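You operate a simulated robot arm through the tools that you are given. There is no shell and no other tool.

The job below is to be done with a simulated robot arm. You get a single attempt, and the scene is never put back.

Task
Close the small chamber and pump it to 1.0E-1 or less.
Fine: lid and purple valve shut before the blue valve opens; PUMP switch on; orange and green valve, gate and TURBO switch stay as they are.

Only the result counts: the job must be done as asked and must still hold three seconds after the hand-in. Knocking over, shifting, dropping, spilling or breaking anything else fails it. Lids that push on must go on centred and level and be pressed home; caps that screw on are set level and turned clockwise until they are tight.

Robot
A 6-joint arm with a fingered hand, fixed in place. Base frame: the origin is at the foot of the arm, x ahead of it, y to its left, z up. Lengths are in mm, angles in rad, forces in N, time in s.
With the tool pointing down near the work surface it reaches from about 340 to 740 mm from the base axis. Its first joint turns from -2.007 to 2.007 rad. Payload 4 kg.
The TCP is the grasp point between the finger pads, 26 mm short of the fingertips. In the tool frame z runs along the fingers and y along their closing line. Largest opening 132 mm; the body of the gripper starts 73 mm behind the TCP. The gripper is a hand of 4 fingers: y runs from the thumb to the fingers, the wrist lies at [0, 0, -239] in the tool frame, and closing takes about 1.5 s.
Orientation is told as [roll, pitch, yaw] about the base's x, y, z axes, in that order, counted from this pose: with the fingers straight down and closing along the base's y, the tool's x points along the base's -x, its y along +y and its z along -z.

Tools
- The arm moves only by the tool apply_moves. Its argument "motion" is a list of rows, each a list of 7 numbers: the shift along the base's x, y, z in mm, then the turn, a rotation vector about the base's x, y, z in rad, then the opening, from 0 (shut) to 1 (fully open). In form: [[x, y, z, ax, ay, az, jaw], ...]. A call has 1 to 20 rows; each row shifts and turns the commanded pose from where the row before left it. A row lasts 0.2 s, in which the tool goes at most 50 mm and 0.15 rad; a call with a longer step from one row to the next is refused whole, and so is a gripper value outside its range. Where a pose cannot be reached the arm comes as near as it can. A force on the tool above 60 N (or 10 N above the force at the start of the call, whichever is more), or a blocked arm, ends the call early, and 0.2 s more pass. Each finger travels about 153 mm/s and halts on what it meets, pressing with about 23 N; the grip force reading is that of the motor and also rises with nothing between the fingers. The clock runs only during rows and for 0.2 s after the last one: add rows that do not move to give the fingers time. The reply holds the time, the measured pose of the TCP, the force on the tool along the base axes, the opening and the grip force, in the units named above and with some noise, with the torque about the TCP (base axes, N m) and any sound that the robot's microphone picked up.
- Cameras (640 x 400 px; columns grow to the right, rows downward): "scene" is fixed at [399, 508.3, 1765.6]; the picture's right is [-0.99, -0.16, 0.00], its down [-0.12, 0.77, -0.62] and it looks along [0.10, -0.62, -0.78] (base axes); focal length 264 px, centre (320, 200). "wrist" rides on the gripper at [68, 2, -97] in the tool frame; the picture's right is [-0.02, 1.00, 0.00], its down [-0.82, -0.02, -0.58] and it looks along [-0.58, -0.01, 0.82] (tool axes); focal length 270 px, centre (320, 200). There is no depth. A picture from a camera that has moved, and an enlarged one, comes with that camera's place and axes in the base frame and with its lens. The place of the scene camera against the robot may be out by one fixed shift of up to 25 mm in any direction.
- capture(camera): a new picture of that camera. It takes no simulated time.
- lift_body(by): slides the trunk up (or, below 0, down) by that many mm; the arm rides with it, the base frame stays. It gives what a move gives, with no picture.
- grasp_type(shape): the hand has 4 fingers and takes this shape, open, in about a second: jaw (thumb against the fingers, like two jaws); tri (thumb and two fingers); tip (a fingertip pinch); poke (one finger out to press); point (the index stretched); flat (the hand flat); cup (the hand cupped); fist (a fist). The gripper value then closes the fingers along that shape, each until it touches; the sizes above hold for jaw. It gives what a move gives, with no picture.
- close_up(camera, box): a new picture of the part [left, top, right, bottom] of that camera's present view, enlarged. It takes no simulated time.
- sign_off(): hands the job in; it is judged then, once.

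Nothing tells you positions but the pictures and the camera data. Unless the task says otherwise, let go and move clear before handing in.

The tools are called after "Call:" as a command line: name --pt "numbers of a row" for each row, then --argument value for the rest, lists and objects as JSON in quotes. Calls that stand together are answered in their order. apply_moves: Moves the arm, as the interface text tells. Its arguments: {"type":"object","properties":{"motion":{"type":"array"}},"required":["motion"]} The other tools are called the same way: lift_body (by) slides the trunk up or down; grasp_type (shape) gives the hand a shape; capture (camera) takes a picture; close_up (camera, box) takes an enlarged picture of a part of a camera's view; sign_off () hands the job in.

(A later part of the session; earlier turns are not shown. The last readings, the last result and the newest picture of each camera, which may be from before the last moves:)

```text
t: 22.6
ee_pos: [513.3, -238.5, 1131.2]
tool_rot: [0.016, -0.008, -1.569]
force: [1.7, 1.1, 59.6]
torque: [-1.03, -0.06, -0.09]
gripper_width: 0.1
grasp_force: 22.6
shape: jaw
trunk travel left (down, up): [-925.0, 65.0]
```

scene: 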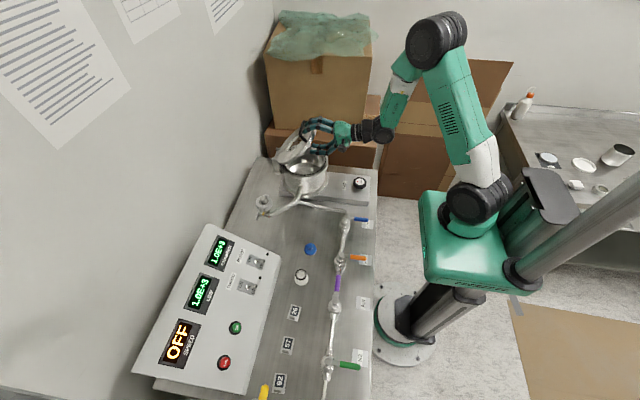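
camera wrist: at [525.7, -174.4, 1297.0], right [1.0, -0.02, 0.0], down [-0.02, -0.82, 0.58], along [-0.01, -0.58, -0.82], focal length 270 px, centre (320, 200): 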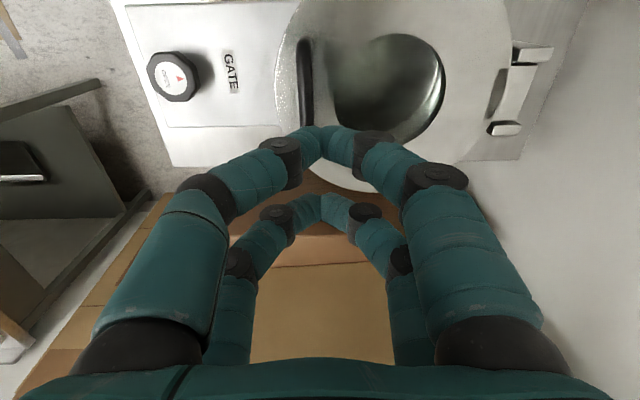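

Contact with the bar gave about 60 N pressing the lid down; that is enough. I back off upward and inspect the lid.

Call:
apply_moves --pt "0 0 10 0 0 0 0" --pt "0 0 20 0 0 0 0" --pt "0 0 30 0 0 0 0" --pt "0 0 30 0 0 0 0"

Call:
close_up --camera "scene" --box '[260, 120, 340, 180]'

Call:
close_up --camera "wrist" --box '[220, 0, 560, 200]'

```text
t: 23.6
ee_pos: [514.1, -237.1, 1211.0]
tool_rot: [0.0, 0.0, -1.569]
force: [0.1, 0.2, 0.8]
torque: [-0.02, -0.01, -0.03]
gripper_width: 0.1
grasp_force: 23.4
shape: jaw
trunk travel left (down, up): [-925.0, 65.0]
```

```text
6.67 times, centred on (300, 150) of scene
camera zoom: at [399.0, 508.3, 1765.6], right [-0.99, -0.16, 0.0], down [-0.12, 0.77, -0.62], along [0.1, -0.62, -0.78], focal length 1762 px, centre (453, 533)
```

zoom: 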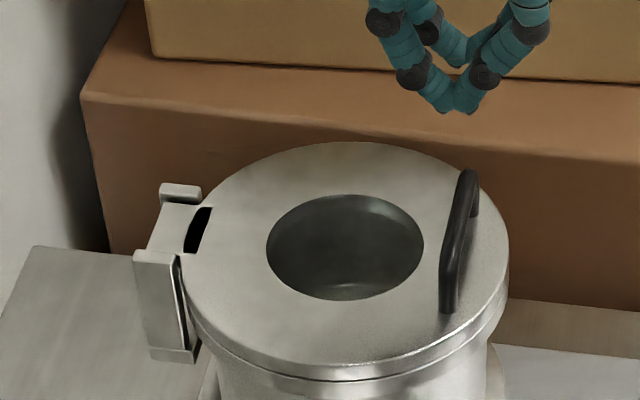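

```text
1.88 times, centred on (390, 100) of wrist
camera zoom: at [514.8, -170.3, 1308.5], right [1.0, -0.02, 0.0], down [-0.02, -0.82, 0.58], along [-0.01, -0.58, -0.82], focal length 509 px, centre (188, 388)
```

zoom: 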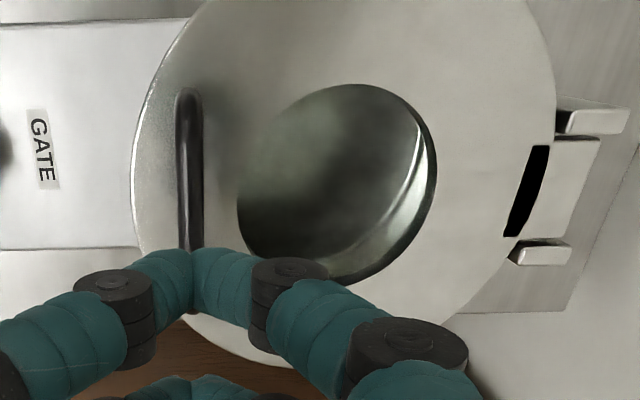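

The lid sits flush. Next is the purple valve: stems line up at x≈388, with the purple stem near y≈246 and its handle pointing to y≈163 (along the pipe, open). I move above it, turn the hand back to yaw 0 and switch to the single-finger "poke" shape.

Call:
apply_moves --pt "-10.4 35.2 0 0 0 0.1426 0.3" --pt "-10.4 35.2 0 0 0 0.1426 0.3" --pt "-10.4 35.2 0 0 0 0.1426 0.3" --pt "-10.4 35.2 0 0 0 0.1426 0.3" --pt "-10.4 35.2 0 0 0 0.1426 0.3" --pt "-10.4 35.2 0 0 0 0.1426 0.3" --pt "-10.4 35.2 0 0 0 0.1426 0.3" --pt "-10.4 35.2 0 0 0 0.1426 0.3" --pt "-10.4 35.2 0 0 0 0.1426 0.3" --pt "-10.4 35.2 0 0 0 0.1426 0.3" --pt "-10.4 35.2 0 0 0 0.1426 0.3"

Call:
grasp_type --shape "poke"

Call:
capture --camera "wrist"

Call:
capture --camera "scene"

```text
t: 26.0
ee_pos: [400.5, 150.1, 1211.3]
tool_rot: [0.001, 0.001, 0.0]
force: [-1.3, 0.7, 0.4]
torque: [0.01, -0.01, 0.0]
gripper_width: 39.2
grasp_force: 0.1
shape: jaw
trunk travel left (down, up): [-925.0, 65.0]
```

```text
t: 26.9
ee_pos: [400.4, 148.1, 1211.3]
tool_rot: [0.0, 0.0, -0.003]
force: [0.7, -0.3, -0.6]
torque: [0.02, 0.0, -0.01]
gripper_width: 0.0
grasp_force: 0.0
shape: poke
trunk travel left (down, up): [-925.0, 65.0]
```

```text
taken
camera wrist: at [332.4, 149.8, 1308.6], right [0.03, 1.0, 0.0], down [0.82, -0.02, 0.58], along [0.58, -0.02, -0.82], focal length 270 px, centre (320, 200)
```

wrist: 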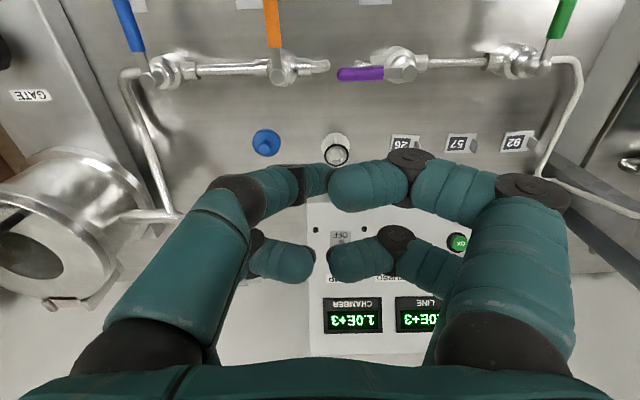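

```text
taken
```

scene: 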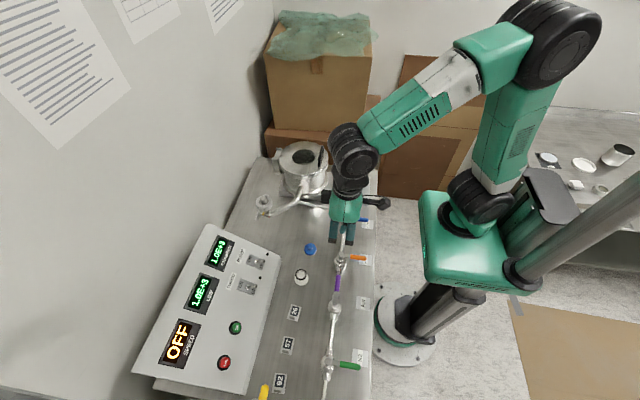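

Call:
close_up --camera "wrist" --box '[160, 120, 500, 340]'

Call:
close_up --camera "scene" --box '[310, 170, 390, 300]'

```text
1.82 times, centred on (330, 230) of wrist
camera zoom: at [332.4, 149.8, 1308.6], right [0.03, 1.0, 0.0], down [0.82, -0.02, 0.58], along [0.58, -0.02, -0.82], focal length 491 px, centre (302, 146)
```

zoom: 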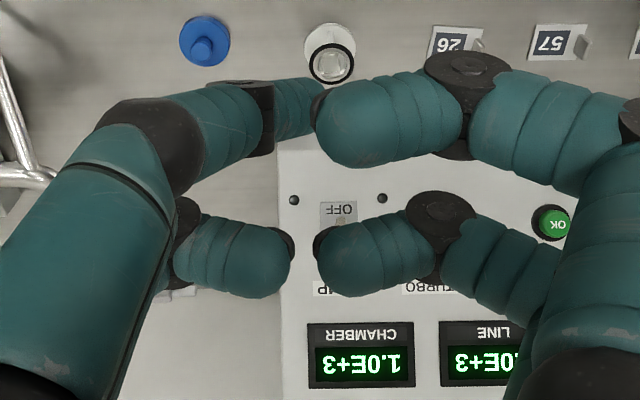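

```text
3.08 times, centred on (350, 235) of scene
camera zoom: at [399.0, 508.3, 1765.6], right [-0.99, -0.16, 0.0], down [-0.12, 0.77, -0.62], along [0.1, -0.62, -0.78], focal length 813 px, centre (228, 92)
```

zoom: 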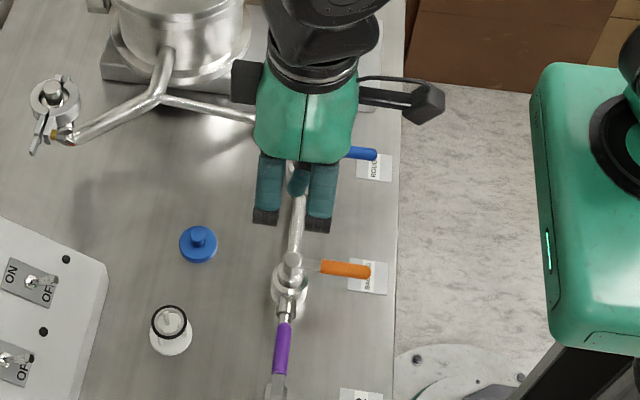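

The poke shape keeps the fingers bundled; I try the "point" shape to see whether it gives a longer single finger for pushing valve levers and the switch.

Call:
grasp_type --shape "point"

Call:
close_up --camera "wrist" --box '[60, 60, 580, 380]'

Call:
close_up --camera "scene" --box '[310, 170, 390, 300]'

```text
t: 27.8
ee_pos: [401.4, 149.2, 1212.5]
tool_rot: [0.0, 0.0, -0.002]
force: [0.6, -0.7, 0.0]
torque: [0.02, 0.0, -0.03]
gripper_width: 0.0
grasp_force: 0.0
shape: point
trunk travel left (down, up): [-925.0, 65.0]
```

```text
1.23 times, centred on (320, 220) of wrist
camera zoom: at [332.4, 149.8, 1308.6], right [0.03, 1.0, 0.0], down [0.82, -0.02, 0.58], along [0.58, -0.02, -0.82], focal length 333 px, centre (320, 175)
```

zoom: 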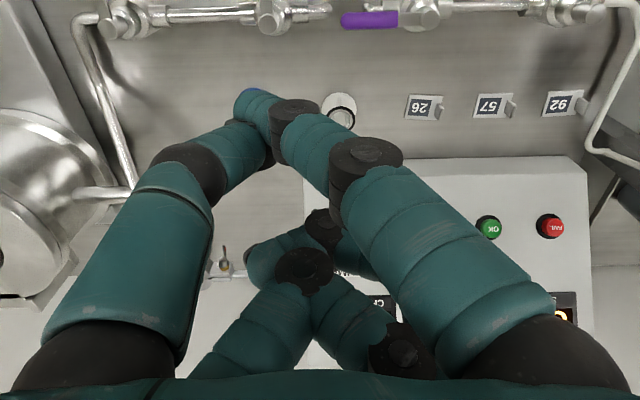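

```text
3.08 times, centred on (350, 235) of scene
camera zoom: at [399.0, 508.3, 1765.6], right [-0.99, -0.16, 0.0], down [-0.12, 0.77, -0.62], along [0.1, -0.62, -0.78], focal length 813 px, centre (228, 92)
```

zoom: 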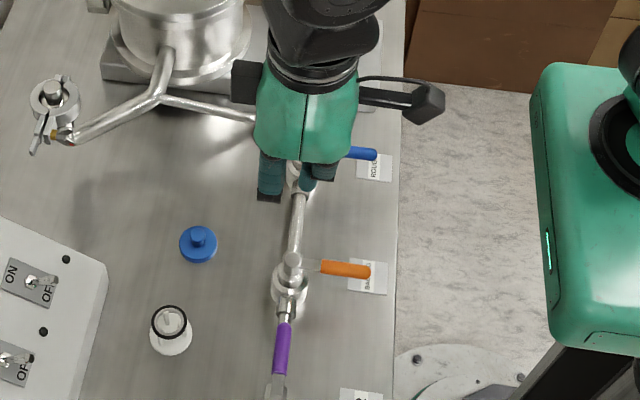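

Neither gives a longer finger, so I go back to the jaw shape with fingers closed as a pushing post. I lower beside the purple handle (on its +x side), still above it, and look.

Call:
grasp_type --shape "jaw"

Call:
apply_moves --pt "4 4 -10 0 0 0 0" --pt "4 4 -15 0 0 0 0" --pt "4 4 -20 0 0 0 0" --pt "4 4 -20 0 0 0 0" --pt "4 4 -20 0 0 0 0" --pt "4 4 -20 0 0 0 0" --pt "4 4 -20 0 0 0 0" --pt "3 6 -20 0 0 0 0"

Call:
capture --camera "wrist"

Call:
close_up --camera "scene" --box '[290, 210, 390, 320]'

```text
t: 28.7
ee_pos: [402.0, 148.7, 1211.7]
tool_rot: [0.0, 0.001, -0.001]
force: [0.3, 0.3, 0.2]
torque: [0.0, -0.01, -0.01]
gripper_width: 132.1
grasp_force: 0.0
shape: jaw
trunk travel left (down, up): [-925.0, 65.0]
```

```text
t: 30.5
ee_pos: [431.7, 182.6, 1067.2]
tool_rot: [0.0, 0.001, -0.001]
force: [0.4, -0.8, 0.2]
torque: [-0.02, -0.01, -0.01]
gripper_width: 0.1
grasp_force: 22.6
shape: jaw
trunk travel left (down, up): [-925.0, 65.0]
```

```text
taken
camera wrist: at [362.7, 184.2, 1164.2], right [0.03, 1.0, 0.0], down [0.82, -0.02, 0.58], along [0.58, -0.01, -0.82], focal length 270 px, centre (320, 200)
```

wrist: 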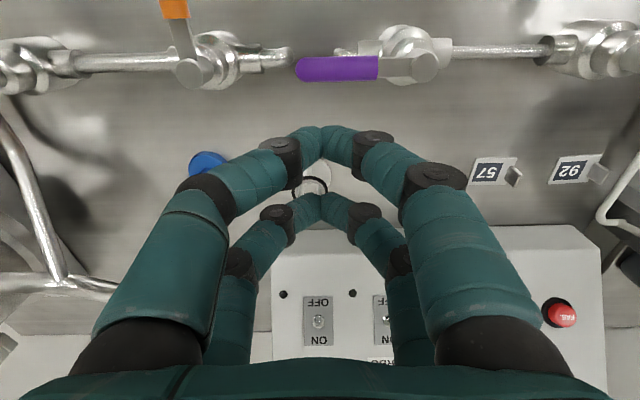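

```text
3.64 times, centred on (340, 265) of scene
camera zoom: at [399.0, 508.3, 1765.6], right [-0.99, -0.16, 0.0], down [-0.12, 0.77, -0.62], along [0.1, -0.62, -0.78], focal length 961 px, centre (247, -36)
```

zoom: 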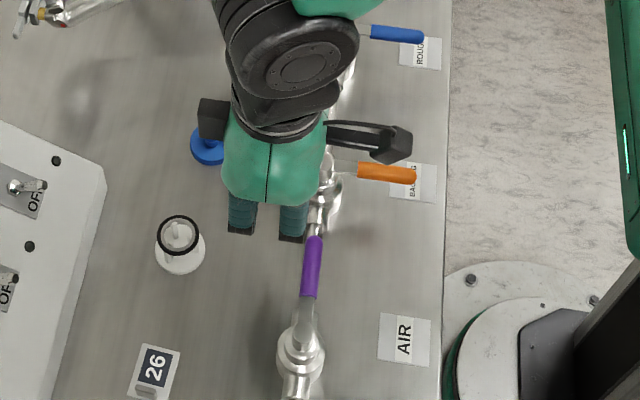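

The purple handle lies at x≈391, y 169→stem 249, z≈980. I shift 12 mm further in +x for clearance and lower beside it.

Call:
apply_moves --pt "6 1 -5 0 0 0 0" --pt "6 1 -15 0 0 0 0" --pt "0 0 -15 0 0 0 0" --pt "0 0 -15 0 0 0 0"

Call:
capture --camera "wrist"

Call:
close_up --camera "scene" --box '[290, 220, 390, 320]'

```text
t: 31.5
ee_pos: [441.7, 184.4, 1016.1]
tool_rot: [0.002, 0.001, -0.001]
force: [-0.2, 0.2, 1.1]
torque: [-0.01, 0.02, -0.02]
gripper_width: 0.2
grasp_force: 23.0
shape: jaw
trunk travel left (down, up): [-925.0, 65.0]
```

```text
taken
camera wrist: at [374.6, 185.7, 1113.6], right [0.03, 1.0, 0.0], down [0.82, -0.02, 0.58], along [0.58, -0.02, -0.82], focal length 270 px, centre (320, 200)
```

wrist: 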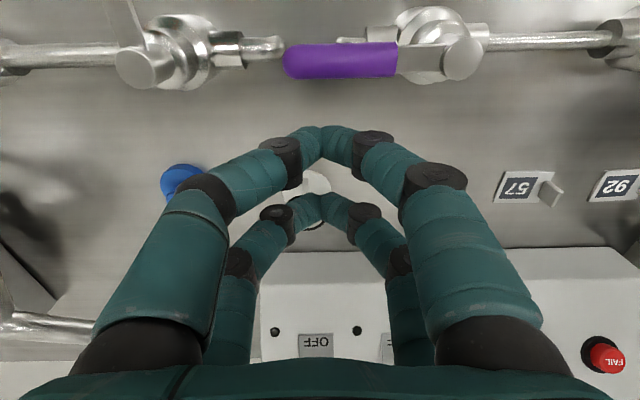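

```text
4.00 times, centred on (340, 270) of scene
camera zoom: at [399.0, 508.3, 1765.6], right [-0.99, -0.16, 0.0], down [-0.12, 0.77, -0.62], along [0.1, -0.62, -0.78], focal length 1057 px, centre (240, -80)
```

zoom: 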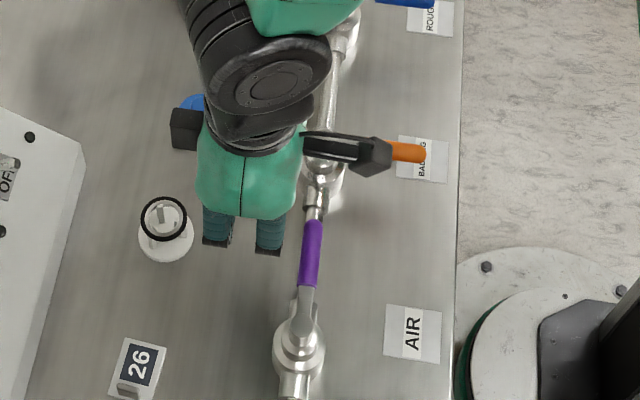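

The post is clear of the handle by about 12 mm. I lower the last 22 mm so that fingertips are beside the handle.

Call:
apply_moves --pt "0 0 -8 0 0 0 0" --pt "0 0 -8 0 0 0 0" --pt "0 0 -6 0 0 0 0"

Call:
capture --camera "wrist"

```text
t: 32.3
ee_pos: [442.6, 184.3, 995.2]
tool_rot: [0.001, 0.0, -0.001]
force: [0.2, 0.3, -0.2]
torque: [-0.02, 0.02, 0.02]
gripper_width: 0.0
grasp_force: 23.4
shape: jaw
trunk travel left (down, up): [-925.0, 65.0]
```

```text
taken
camera wrist: at [374.6, 185.6, 1091.9], right [0.03, 1.0, 0.0], down [0.82, -0.02, 0.58], along [0.58, -0.02, -0.82], focal length 270 px, centre (320, 200)
```

wrist: 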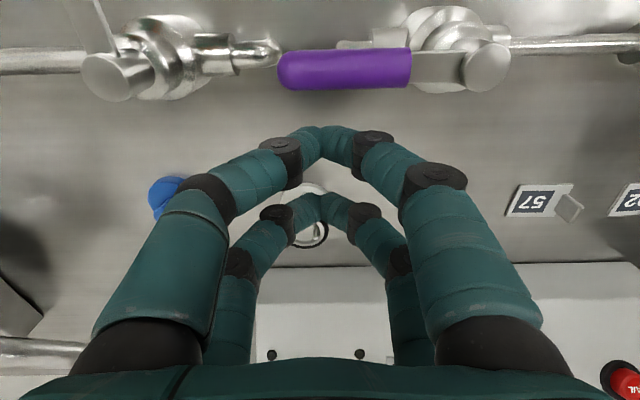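

The purple stem is at about [392,245], handle tip near [393,169]. I now push the handle from its +x side along an arc, first half of the turn.

Call:
apply_moves --pt "-6.05 -0.65 0 0 0 0 0" --pt "-6.05 -0.65 0 0 0 0 0" --pt "-5.63 -1.17 0 0 0 0 0" --pt "-5.63 -1.17 0 0 0 0 0" --pt "-5.63 -1.17 0 0 0 0 0" --pt "-5.83 0.37 0 0 0 0 0" --pt "-5.83 0.37 0 0 0 0 0" --pt "-5.83 0.37 0 0 0 0 0" --pt "-5.6 1.9 0 0 0 0 0" --pt "-5.6 1.9 0 0 0 0 0" --pt "-5.6 1.9 0 0 0 0 0"

Call:
capture --camera "wrist"

Call:
close_up --camera "scene" --box '[290, 220, 390, 320]'

```text
t: 34.7
ee_pos: [381.1, 185.5, 995.8]
tool_rot: [-0.001, 0.0, -0.002]
force: [0.7, -0.1, 0.9]
torque: [0.0, 0.01, 0.02]
gripper_width: 0.3
grasp_force: 22.8
shape: jaw
trunk travel left (down, up): [-925.0, 65.0]
```

```text
taken
camera wrist: at [311.6, 188.2, 1092.2], right [0.03, 1.0, 0.0], down [0.82, -0.02, 0.58], along [0.58, -0.01, -0.82], focal length 270 px, centre (320, 200)
```

wrist: 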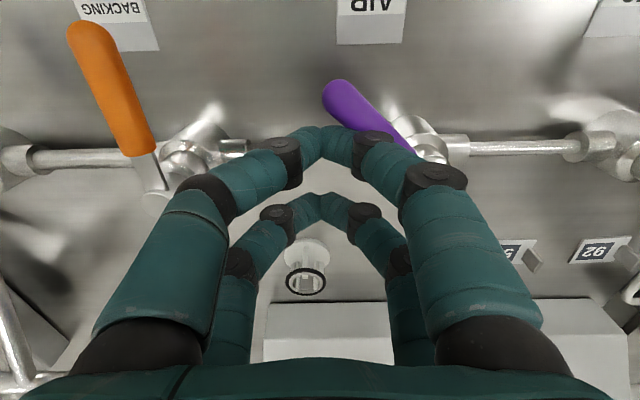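

```text
4.00 times, centred on (340, 270) of scene
camera zoom: at [399.0, 508.3, 1765.6], right [-0.99, -0.16, 0.0], down [-0.12, 0.77, -0.62], along [0.1, -0.62, -0.78], focal length 1057 px, centre (240, -80)
```

zoom: 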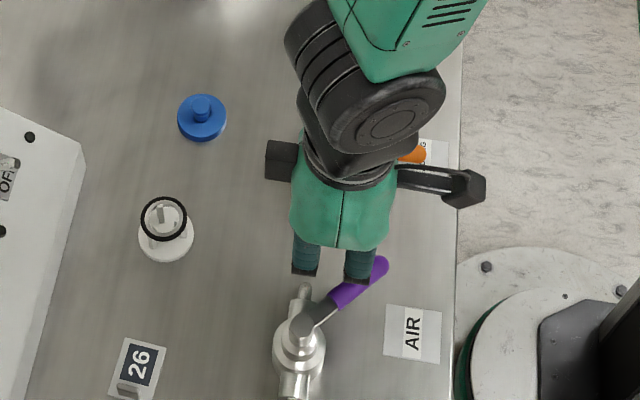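

The handle turns easily. I continue the arc to nearly the closed direction.

Call:
apply_moves --pt "-5 3.37 0 0 0 0 0" --pt "-5 3.37 0 0 0 0 0" --pt "-5 3.37 0 0 0 0 0" --pt "-4.27 4.53 0 0 0 0 0" --pt "-4.27 4.53 0 0 0 0 0" --pt "-4.27 4.53 0 0 0 0 0" --pt "-3 5.67 0 0 0 0 0" --pt "-3 5.67 0 0 0 0 0" --pt "-3 4 0 0 0 0 0"

Call:
capture --camera "wrist"

Call:
close_up --camera "scene" --box '[290, 220, 390, 320]'

```text
t: 36.7
ee_pos: [342.8, 226.1, 995.6]
tool_rot: [0.0, -0.001, 0.0]
force: [-0.5, 0.0, 0.9]
torque: [0.04, 0.06, -0.02]
gripper_width: 0.0
grasp_force: 22.7
shape: jaw
trunk travel left (down, up): [-925.0, 65.0]
```

```text
taken
camera wrist: at [274.6, 227.5, 1091.9], right [0.03, 1.0, 0.0], down [0.82, -0.02, 0.58], along [0.58, -0.01, -0.82], focal length 270 px, centre (320, 200)
```

wrist: 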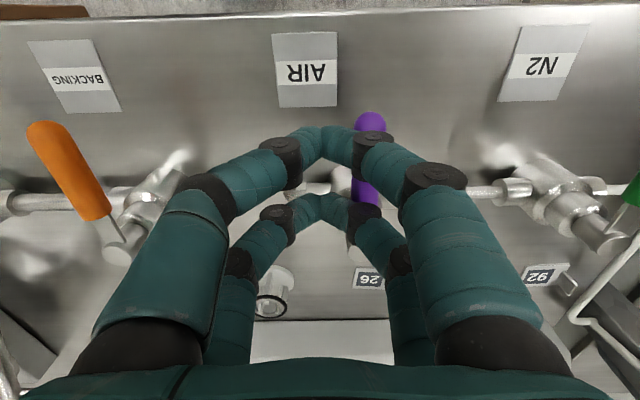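

```text
4.00 times, centred on (340, 270) of scene
camera zoom: at [399.0, 508.3, 1765.6], right [-0.99, -0.16, 0.0], down [-0.12, 0.77, -0.62], along [0.1, -0.62, -0.78], focal length 1057 px, centre (240, -80)
```

zoom: 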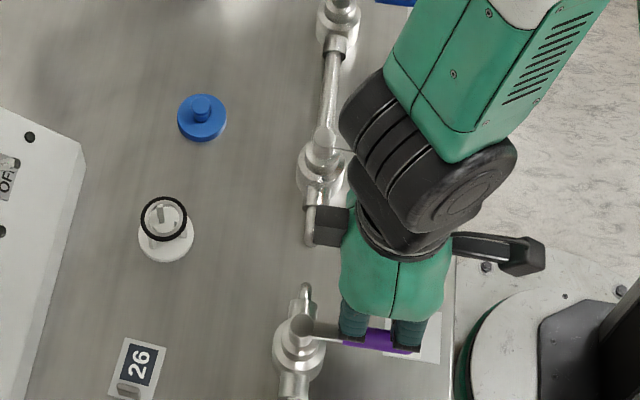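

The handle is within a few degrees of square. I push gently a little more until it meets its stop.

Call:
apply_moves --pt "0 2 0 0 0 0 0" --pt "0 2 0 0 0 0 0" --pt "0 1.5 0 0 0 0 0"

Call:
close_up --camera "scene" --box '[290, 230, 390, 320]'

Call:
close_up --camera "wrist" --box '[240, 20, 480, 220]'

```text
t: 37.5
ee_pos: [342.8, 228.8, 995.9]
tool_rot: [0.0, 0.002, 0.0]
force: [1.6, -9.4, 5.1]
torque: [-0.08, 0.03, 0.04]
gripper_width: 0.0
grasp_force: 22.8
shape: jaw
trunk travel left (down, up): [-925.0, 65.0]
```

```text
4.44 times, centred on (340, 275) of scene
camera zoom: at [399.0, 508.3, 1765.6], right [-0.99, -0.16, 0.0], down [-0.12, 0.77, -0.62], along [0.1, -0.62, -0.78], focal length 1175 px, centre (231, -133)
```

zoom: 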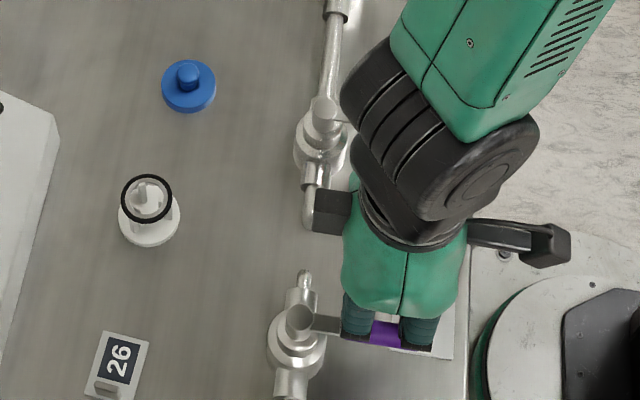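

```text
2.00 times, centred on (360, 120) of wrist
camera zoom: at [274.4, 230.8, 1092.5], right [0.03, 1.0, 0.0], down [0.82, -0.02, 0.58], along [0.58, -0.01, -0.82], focal length 541 px, centre (240, 360)
```

zoom: 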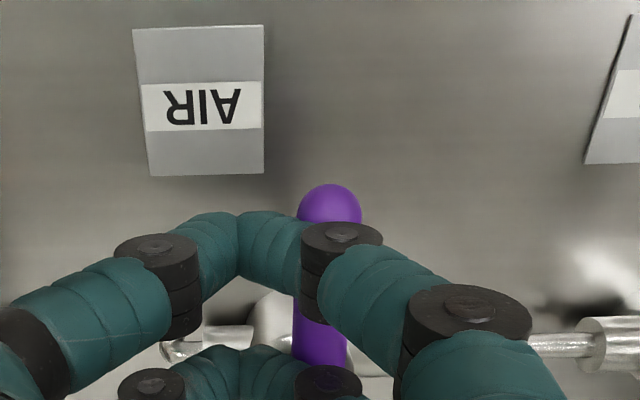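

Force rose to about 9 N with the handle square to the pipe: the stop is reached. I back off and rise to verify.

Call:
apply_moves --pt "0 -6 0 0 0 0 0" --pt "0 -10 0 0 0 0 0" --pt "0 0 20 0 0 0 0" --pt "0 0 30 0 0 0 0" --pt "0 0 30 0 0 0 0" --pt "0 0 30 0 0 0 0"

Call:
capture --camera "wrist"

Call:
capture --camera "scene"

```text
t: 38.9
ee_pos: [341.3, 214.3, 1107.2]
tool_rot: [0.0, -0.001, -0.002]
force: [-0.7, -0.8, 0.1]
torque: [0.01, -0.02, 0.04]
gripper_width: 0.2
grasp_force: 22.6
shape: jaw
trunk travel left (down, up): [-925.0, 65.0]
```

```text
taken
camera wrist: at [274.2, 216.1, 1203.5], right [0.03, 1.0, 0.0], down [0.82, -0.02, 0.58], along [0.58, -0.01, -0.82], focal length 270 px, centre (320, 200)
```

wrist: 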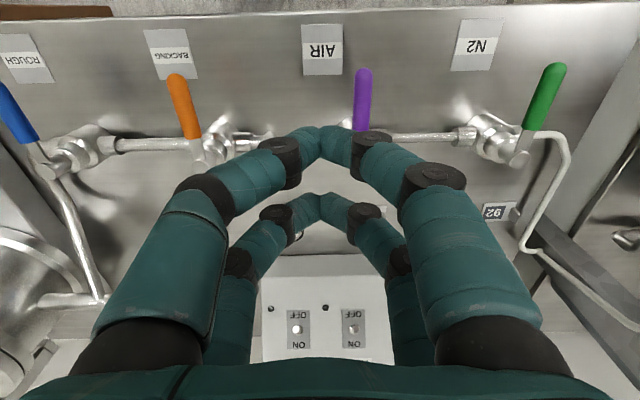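

```text
taken
```

scene: 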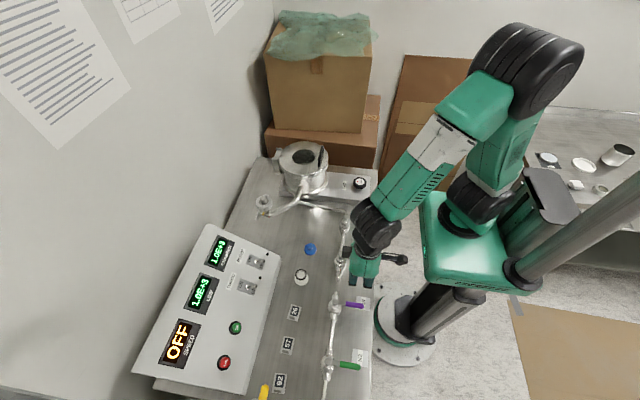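

Purple is now parallel to the other shut handles. Next the PUMP switch (the left one of the two in this view, near [640,176,990]); I open the jaws and move above the panel for a clear look.

Call:
apply_moves --pt "10 0 15 0 0 0 1" --pt "20 -4 15 0 0 0 1" --pt "25 -5 10 0 0 0 1" --pt "30 -5 0 0 0 0 1" --pt "30 -5 0 0 0 0 1" --pt "30 -5 0 0 0 0 1" --pt "30 -5 0 0 0 0 1" --pt "25 -5 0 0 0 0 1" --pt "15 -4 0 0 0 0 1"

Call:
capture --camera "wrist"

Call:
close_up --camera "wrist" --box '[220, 100, 420, 300]'

Call:
close_up --camera "scene" --box '[130, 210, 290, 330]'

```text
t: 40.9
ee_pos: [558.6, 177.5, 1146.9]
tool_rot: [0.001, 0.0, -0.002]
force: [0.4, -0.5, -0.2]
torque: [-0.02, -0.03, -0.03]
gripper_width: 132.0
grasp_force: 0.1
shape: jaw
trunk travel left (down, up): [-925.0, 65.0]
```

```text
taken
camera wrist: at [490.3, 178.6, 1242.7], right [0.03, 1.0, 0.0], down [0.82, -0.02, 0.58], along [0.58, -0.01, -0.82], focal length 270 px, centre (320, 200)
```

wrist: 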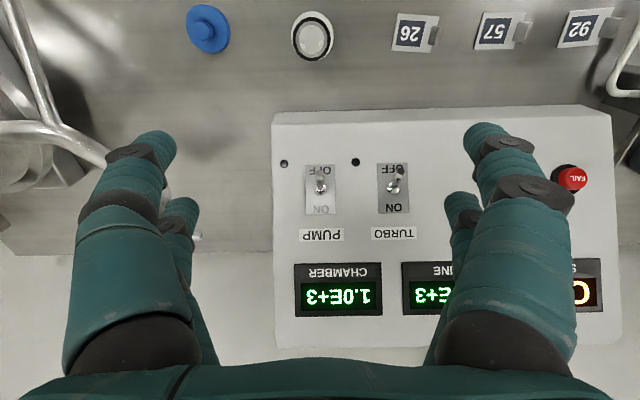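

```text
2.00 times, centred on (320, 200) of wrist
camera zoom: at [490.3, 178.6, 1242.7], right [0.03, 1.0, 0.0], down [0.82, -0.02, 0.58], along [0.58, -0.01, -0.82], focal length 541 px, centre (320, 200)
```

zoom: 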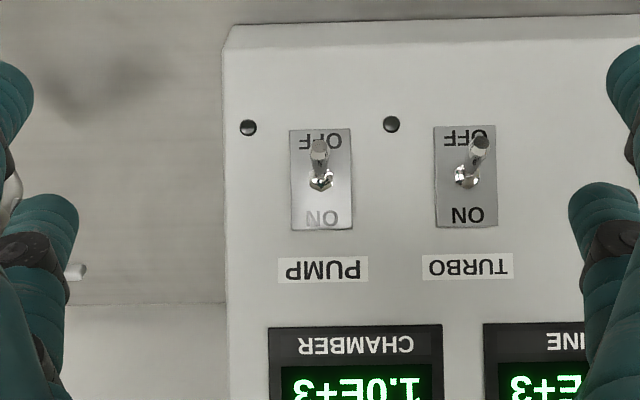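

```text
3.33 times, centred on (210, 270) of scene
camera zoom: at [399.0, 508.3, 1765.6], right [-0.99, -0.16, 0.0], down [-0.12, 0.77, -0.62], along [0.1, -0.62, -0.78], focal length 881 px, centre (687, -33)
```

zoom: 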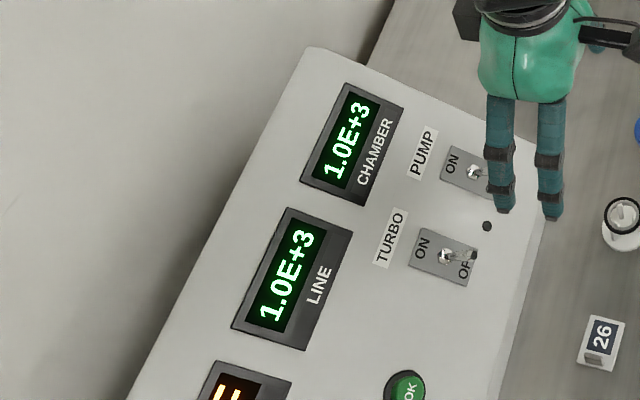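

The panel is sloped about 39° rising toward the wall; the PUMP lever (nut near [656,176,991]) leans toward OFF. I zoom more to get its exact shape.

Call:
close_up --camera "wrist" --box '[290, 150, 350, 220]'

Call:
close_up --camera "wrist" --box '[365, 150, 425, 220]'

Call:
close_up --camera "scene" --box '[225, 245, 285, 300]'

```text
5.71 times, centred on (320, 185) of wrist
camera zoom: at [490.3, 178.6, 1242.7], right [0.03, 1.0, 0.0], down [0.82, -0.02, 0.58], along [0.58, -0.01, -0.82], focal length 1544 px, centre (320, 286)
```

zoom: 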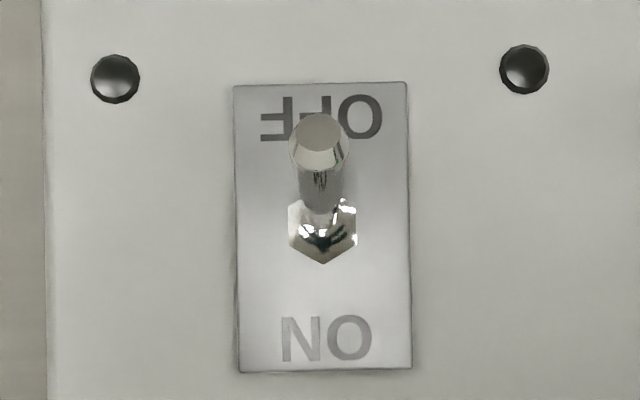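

```text
5.71 times, centred on (395, 185) of wrist
camera zoom: at [490.3, 178.6, 1242.7], right [0.03, 1.0, 0.0], down [0.82, -0.02, 0.58], along [0.58, -0.01, -0.82], focal length 1544 px, centre (-109, 286)
```

zoom: 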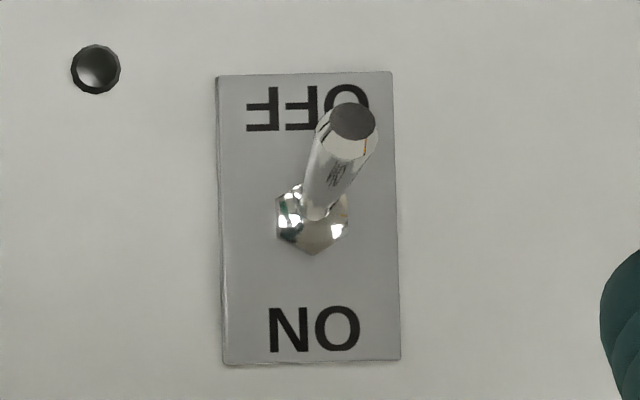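

```text
7.27 times, centred on (255, 272) of scene
camera zoom: at [399.0, 508.3, 1765.6], right [-0.99, -0.16, 0.0], down [-0.12, 0.77, -0.62], along [0.1, -0.62, -0.78], focal length 1922 px, centre (793, -327)
```

zoom: 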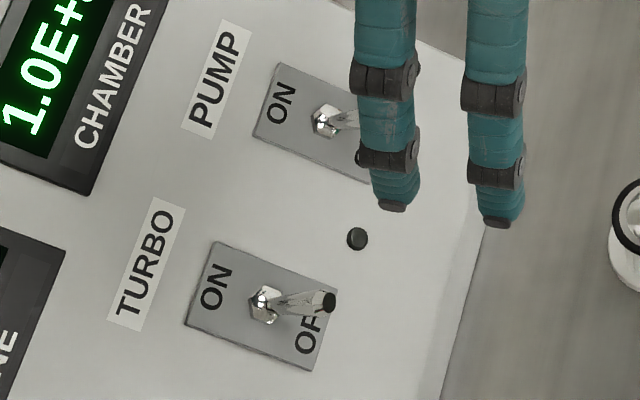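

Lever geometry: pivot about [652,176,992], 32 mm long, leaning ~27° toward OFF; panel slope ≈37°. I turn the hand to yaw -90°, close it, and tilt it square to the panel, ready to push the lever up-slope with one finger pair (TCP offset to y≈156 so TURBO stays clear).

Call:
apply_moves --pt "-1 -2 -2 0 0 -0.1426 0.5" --pt "-1 -2 -2 0 0 -0.1426 0" --pt "-1 -2 -2 0 0 -0.1426 0" --pt "-1 -2 -2 0 0 -0.1426 0" --pt "-1 -2 -2 0 0 -0.1426 0" --pt "-1 -2 -2 0 0 -0.1426 0" --pt "-1 -2 -2 0 0 -0.1426 0" --pt "-1 -2 -2 0 0 -0.1426 0" --pt "-1 -2 -2 0 0 -0.1426 0" --pt "-1 -2 -2 0 0 -0.1426 0" --pt "-1 -1 -2 0 0 -0.1426 0" --pt "0 0 -10 0 -0.1292 0 0" --pt "0 0 -10 0 -0.1292 0 0" --pt "0 0 -10 0 -0.1292 0 0" --pt "0 0 -10 0 -0.1292 0 0" --pt "0 0 -10 0 -0.1292 0 0"

Call:
capture --camera "wrist"

Call:
close_up --camera "scene" --box '[200, 190, 340, 310]'

```text
t: 44.3
ee_pos: [549.4, 145.6, 1082.7]
tool_rot: [0.524, -0.038, -1.591]
force: [0.0, -0.6, 0.7]
torque: [-0.02, 0.0, 0.0]
gripper_width: 0.0
grasp_force: 23.2
shape: jaw
out of reach, approached as far as the arm can: row 15, 16
trunk travel left (down, up): [-925.0, 65.0]
```

```text
taken
camera wrist: at [503.5, 218.6, 1164.9], right [0.87, -0.03, 0.5], down [-0.32, -0.79, 0.52], along [0.38, -0.61, -0.69], focal length 270 px, centre (320, 200)
```

wrist: 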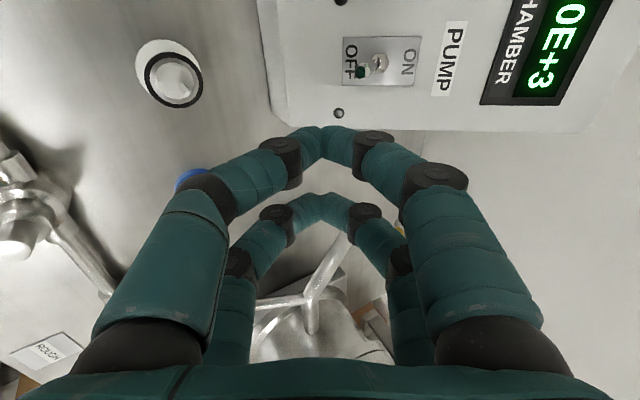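

```text
3.33 times, centred on (270, 250) of scene
camera zoom: at [399.0, 508.3, 1765.6], right [-0.99, -0.16, 0.0], down [-0.12, 0.77, -0.62], along [0.1, -0.62, -0.78], focal length 881 px, centre (487, 33)
```

zoom: 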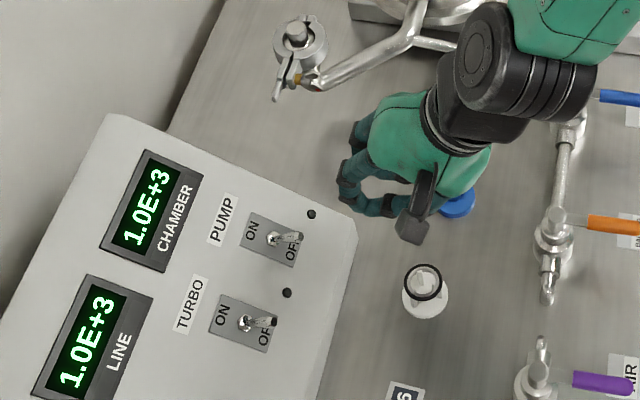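

The last bit of tilt was out of reach at this trunk height. I raise the hand and then lower the trunk, which gives the wrist more freedom for the forward tilt.

Call:
apply_moves --pt "0 2 25 0 0 0 0" --pt "0 2 25 0 0 0 0" --pt "0 2 25 0 0 0 0" --pt "0 2 25 0 0 0 0" --pt "0 2 25 0 0 0 0" --pt "0 0 25 0 0 0 0"

```text
t: 45.7
ee_pos: [548.2, 157.2, 1233.5]
tool_rot: [0.523, -0.037, -1.593]
force: [0.1, -0.2, -1.0]
torque: [-0.02, 0.06, -0.03]
gripper_width: 0.0
grasp_force: 23.4
shape: jaw
trunk travel left (down, up): [-925.0, 65.0]
```

Call:
lift_body --by -150

Call:
apply_moves --pt "0 0 0 0.018 -0.061 0.011 0" --pt "0 0 0 0.018 -0.061 0.011 0" --pt "0 0 0 0 0 0 0"

Call:
capture --camera "wrist"

Call:
capture --camera "scene"

```text
t: 47.5
ee_pos: [547.9, 155.8, 1082.6]
tool_rot: [0.523, -0.037, -1.593]
force: [0.7, -1.1, 0.3]
torque: [0.0, -0.03, 0.02]
gripper_width: 0.0
grasp_force: 22.6
shape: jaw
trunk travel left (down, up): [-775.0, 215.0]
```

```text
t: 48.2
ee_pos: [548.2, 156.3, 1081.8]
tool_rot: [0.646, 0.002, -1.572]
force: [-0.3, -0.1, 0.1]
torque: [-0.04, 0.0, -0.03]
gripper_width: 0.1
grasp_force: 22.6
shape: jaw
trunk travel left (down, up): [-775.0, 215.0]
```

```text
taken
camera wrist: at [492.0, 224.4, 1161.2], right [0.8, -0.03, 0.6], down [-0.37, -0.82, 0.45], along [0.48, -0.58, -0.66], focal length 270 px, centre (320, 200)
```

wrist: 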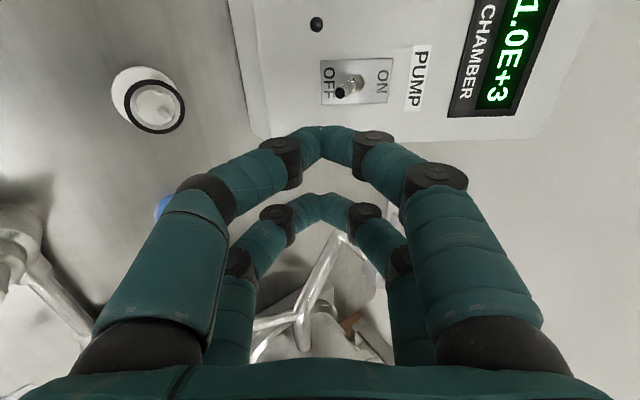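

```text
taken
```

scene: 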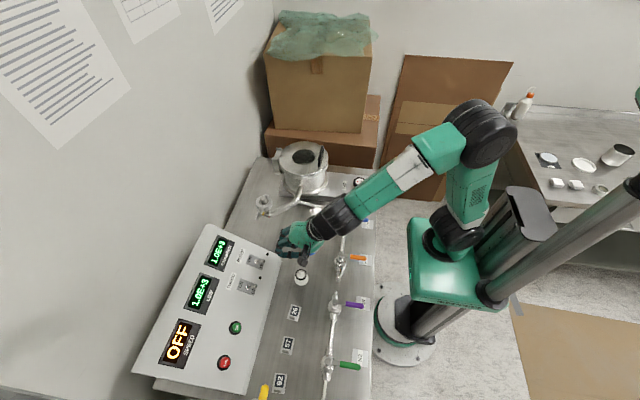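

Tilt is now square to the panel and reachable. I approach toward the panel, down-slope of the PUMP lever, stopping a bit above.

Call:
apply_moves --pt "-10.8 0 -8.2 0 0 0 0" --pt "11.25 0 -14.8 0 0 0 0" --pt "11.25 0 -14.8 0 0 0 0" --pt "11.25 0 -14.8 0 0 0 0" --pt "11.25 0 -14.8 0 0 0 0"

Call:
capture --camera "wrist"

Call:
close_up --camera "scene" --box '[220, 220, 310, 300]'

```text
t: 49.5
ee_pos: [582.8, 155.6, 1015.1]
tool_rot: [0.645, 0.0, -1.574]
force: [-0.1, -0.3, 0.0]
torque: [-0.04, -0.02, 0.0]
gripper_width: 0.0
grasp_force: 23.2
shape: jaw
trunk travel left (down, up): [-775.0, 215.0]
```

```text
taken
camera wrist: at [526.3, 224.4, 1093.9], right [0.8, -0.03, 0.6], down [-0.36, -0.82, 0.45], along [0.48, -0.58, -0.66], focal length 270 px, centre (320, 200)
```

wrist: 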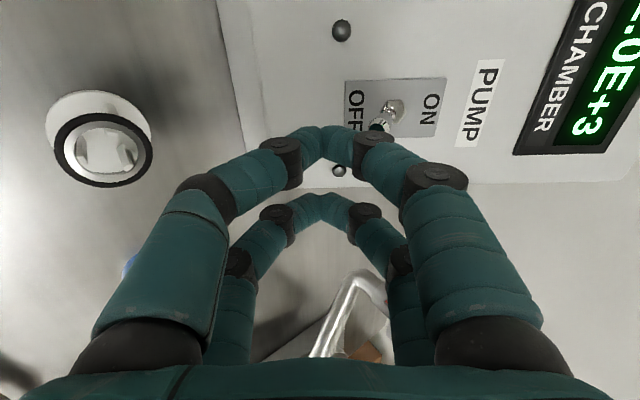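

```text
5.00 times, centred on (265, 260) of scene
camera zoom: at [399.0, 508.3, 1765.6], right [-0.99, -0.16, 0.0], down [-0.12, 0.77, -0.62], along [0.1, -0.62, -0.78], focal length 1322 px, centre (595, -100)
```

zoom: 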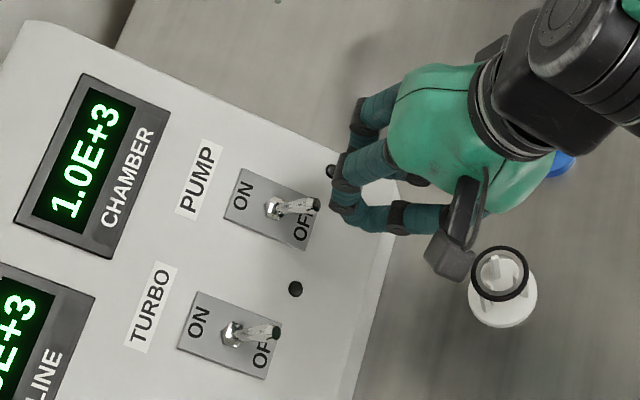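

The closed fingers form a wedge, which pushes poorly; straddling the lever with half-open jaws is better. I rise off the panel, open to about 70 mm and shift up-slope so the finger pair at y≈176 straddles the lever.

Call:
apply_moves --pt "-7.5 0 10 0 0 0 0.53" --pt "-7.5 0 10 0 0 0 0.53" --pt "11.7 0 8.9 0 0 0 0.53" --pt "11.7 0 8.9 0 0 0 0.53" --pt "11.7 0 8.9 0 0 0 0.53" --pt "0 0 0 0 0 0 0.53"

Call:
capture --camera "wrist"

Call:
close_up --camera "scene" --box '[220, 220, 310, 300]'

```text
t: 50.9
ee_pos: [602.9, 156.8, 1062.1]
tool_rot: [0.645, -0.001, -1.572]
force: [0.5, -0.3, -0.5]
torque: [0.02, -0.03, 0.01]
gripper_width: 69.6
grasp_force: 0.1
shape: jaw
trunk travel left (down, up): [-775.0, 215.0]
```

```text
taken
camera wrist: at [546.5, 224.7, 1140.1], right [0.8, -0.03, 0.6], down [-0.37, -0.82, 0.45], along [0.48, -0.58, -0.66], focal length 270 px, centre (320, 200)
```

wrist: 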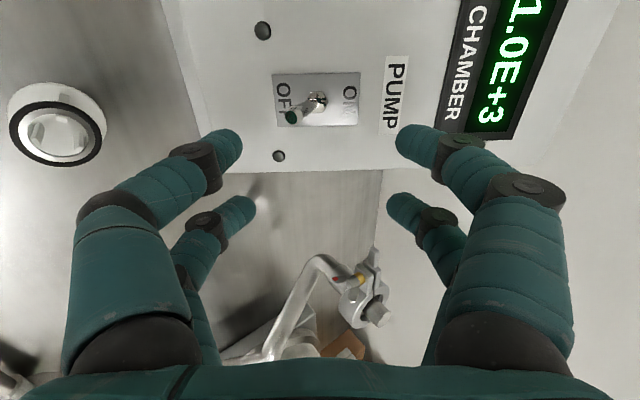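

```text
5.00 times, centred on (265, 260) of scene
camera zoom: at [399.0, 508.3, 1765.6], right [-0.99, -0.16, 0.0], down [-0.12, 0.77, -0.62], along [0.1, -0.62, -0.78], focal length 1322 px, centre (595, -100)
```

zoom: 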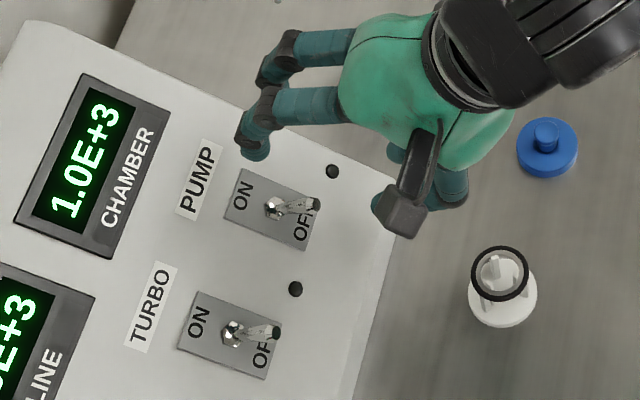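

The lever sits between the finger pairs with about 14 mm margin. I descend so the fingertips flank it.

Call:
apply_moves --pt "6.8 0 -9 0 0 0 0.53" --pt "6.8 0 -9 0 0 0 0.53" --pt "6.8 0 -9 0 0 0 0.53" --pt "6.8 0 -9 0 0 0 0.53"

Call:
capture --camera "wrist"

Call:
close_up --camera "scene" --box '[220, 220, 310, 300]'

```text
t: 51.9
ee_pos: [631.3, 157.3, 1025.2]
tool_rot: [0.646, 0.001, -1.573]
force: [-0.1, 0.4, 0.0]
torque: [0.0, -0.01, -0.01]
gripper_width: 69.5
grasp_force: 0.0
shape: jaw
trunk travel left (down, up): [-775.0, 215.0]
```

```text
taken
camera wrist: at [574.0, 224.7, 1104.3], right [0.8, -0.03, 0.6], down [-0.37, -0.82, 0.45], along [0.48, -0.58, -0.66], focal length 270 px, centre (320, 200)
```

wrist: 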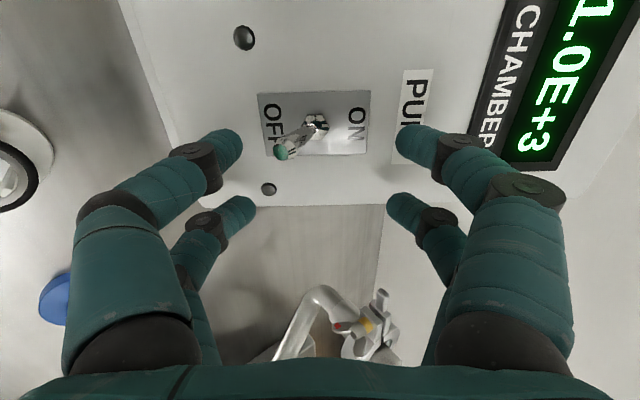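

```text
5.00 times, centred on (265, 260) of scene
camera zoom: at [399.0, 508.3, 1765.6], right [-0.99, -0.16, 0.0], down [-0.12, 0.77, -0.62], along [0.1, -0.62, -0.78], focal length 1322 px, centre (595, -100)
```

zoom: 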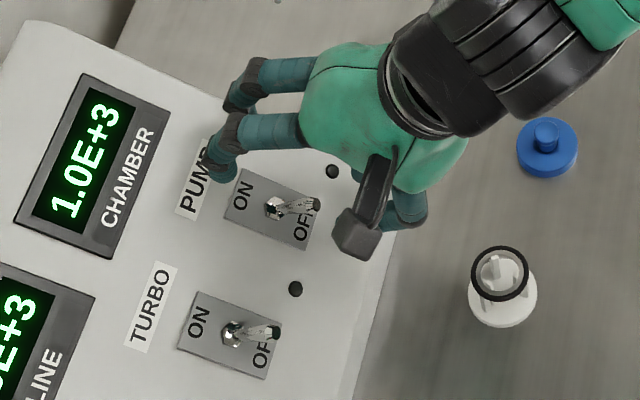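

Lever is flanked. I push up-slope now in small steps.

Call:
apply_moves --pt "3.2 0 2.4 0 0 0 0.53" --pt "3.2 0 2.4 0 0 0 0.53" --pt "3.2 0 2.4 0 0 0 0.53" --pt "3.2 0 2.4 0 0 0 0.53" --pt "3.2 0 2.4 0 0 0 0.53" --pt "3.2 0 2.4 0 0 0 0.53"

Call:
capture --camera "wrist"

Call:
close_up --camera "scene" --box '[220, 220, 310, 300]'

```text
t: 53.2
ee_pos: [649.3, 156.7, 1039.2]
tool_rot: [0.646, 0.0, -1.573]
force: [-0.6, 0.6, -1.1]
torque: [0.03, 0.03, 0.01]
gripper_width: 70.5
grasp_force: 0.1
shape: jaw
trunk travel left (down, up): [-775.0, 215.0]
```

```text
taken
camera wrist: at [592.8, 224.9, 1118.9], right [0.8, -0.03, 0.6], down [-0.37, -0.82, 0.45], along [0.48, -0.58, -0.66], focal length 270 px, centre (320, 200)
```

wrist: 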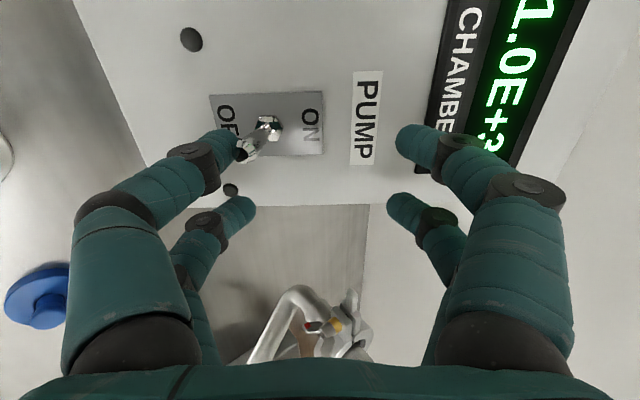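

```text
5.00 times, centred on (265, 260) of scene
camera zoom: at [399.0, 508.3, 1765.6], right [-0.99, -0.16, 0.0], down [-0.12, 0.77, -0.62], along [0.1, -0.62, -0.78], focal length 1322 px, centre (595, -100)
```

zoom: 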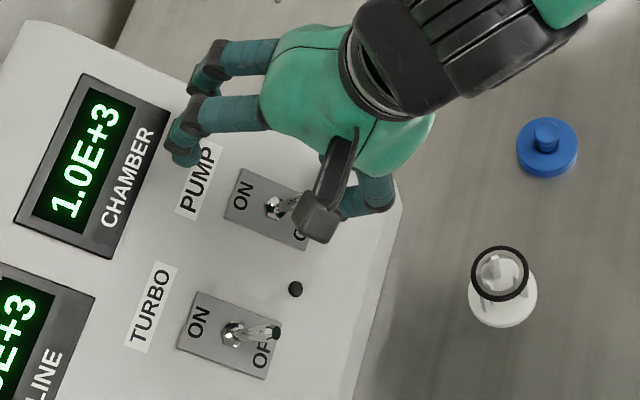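

The lower fingertip is now at the lever. I continue pushing up-slope.

Call:
apply_moves --pt "3.2 0 2.4 0 0 0 0.53" --pt "3.2 0 2.4 0 0 0 0.53" --pt "3.2 0 2.4 0 0 0 0.53" --pt "3.2 0 2.4 0 0 0 0.53" --pt "3.2 0 2.4 0 0 0 0.53"

Call:
capture --camera "wrist"

Call:
close_up --camera "scene" --box '[220, 220, 310, 300]'

```text
t: 54.5
ee_pos: [665.1, 156.4, 1052.3]
tool_rot: [0.645, 0.001, -1.572]
force: [-3.6, 0.4, -0.7]
torque: [-0.03, 0.11, 0.07]
gripper_width: 72.7
grasp_force: 0.1
shape: jaw
trunk travel left (down, up): [-775.0, 215.0]
```

```text
taken
camera wrist: at [608.6, 224.6, 1130.1], right [0.8, -0.03, 0.6], down [-0.37, -0.82, 0.45], along [0.48, -0.58, -0.66], focal length 270 px, centre (320, 200)
```

wrist: 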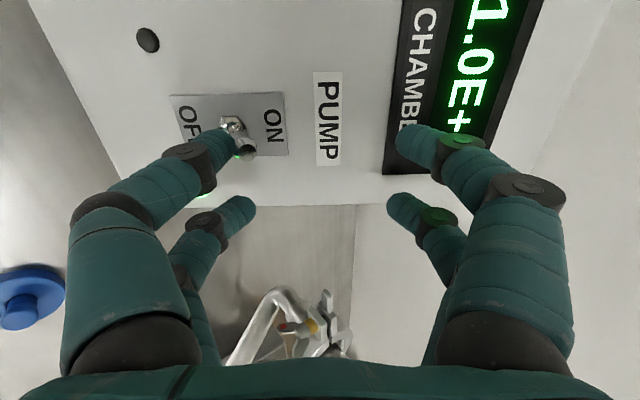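

```text
5.00 times, centred on (265, 260) of scene
camera zoom: at [399.0, 508.3, 1765.6], right [-0.99, -0.16, 0.0], down [-0.12, 0.77, -0.62], along [0.1, -0.62, -0.78], focal length 1322 px, centre (595, -100)
```

zoom: 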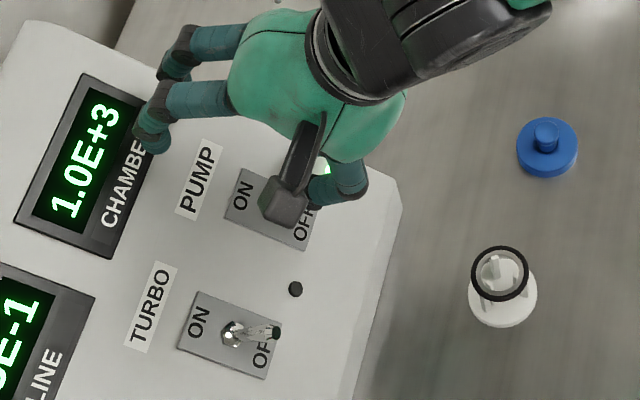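

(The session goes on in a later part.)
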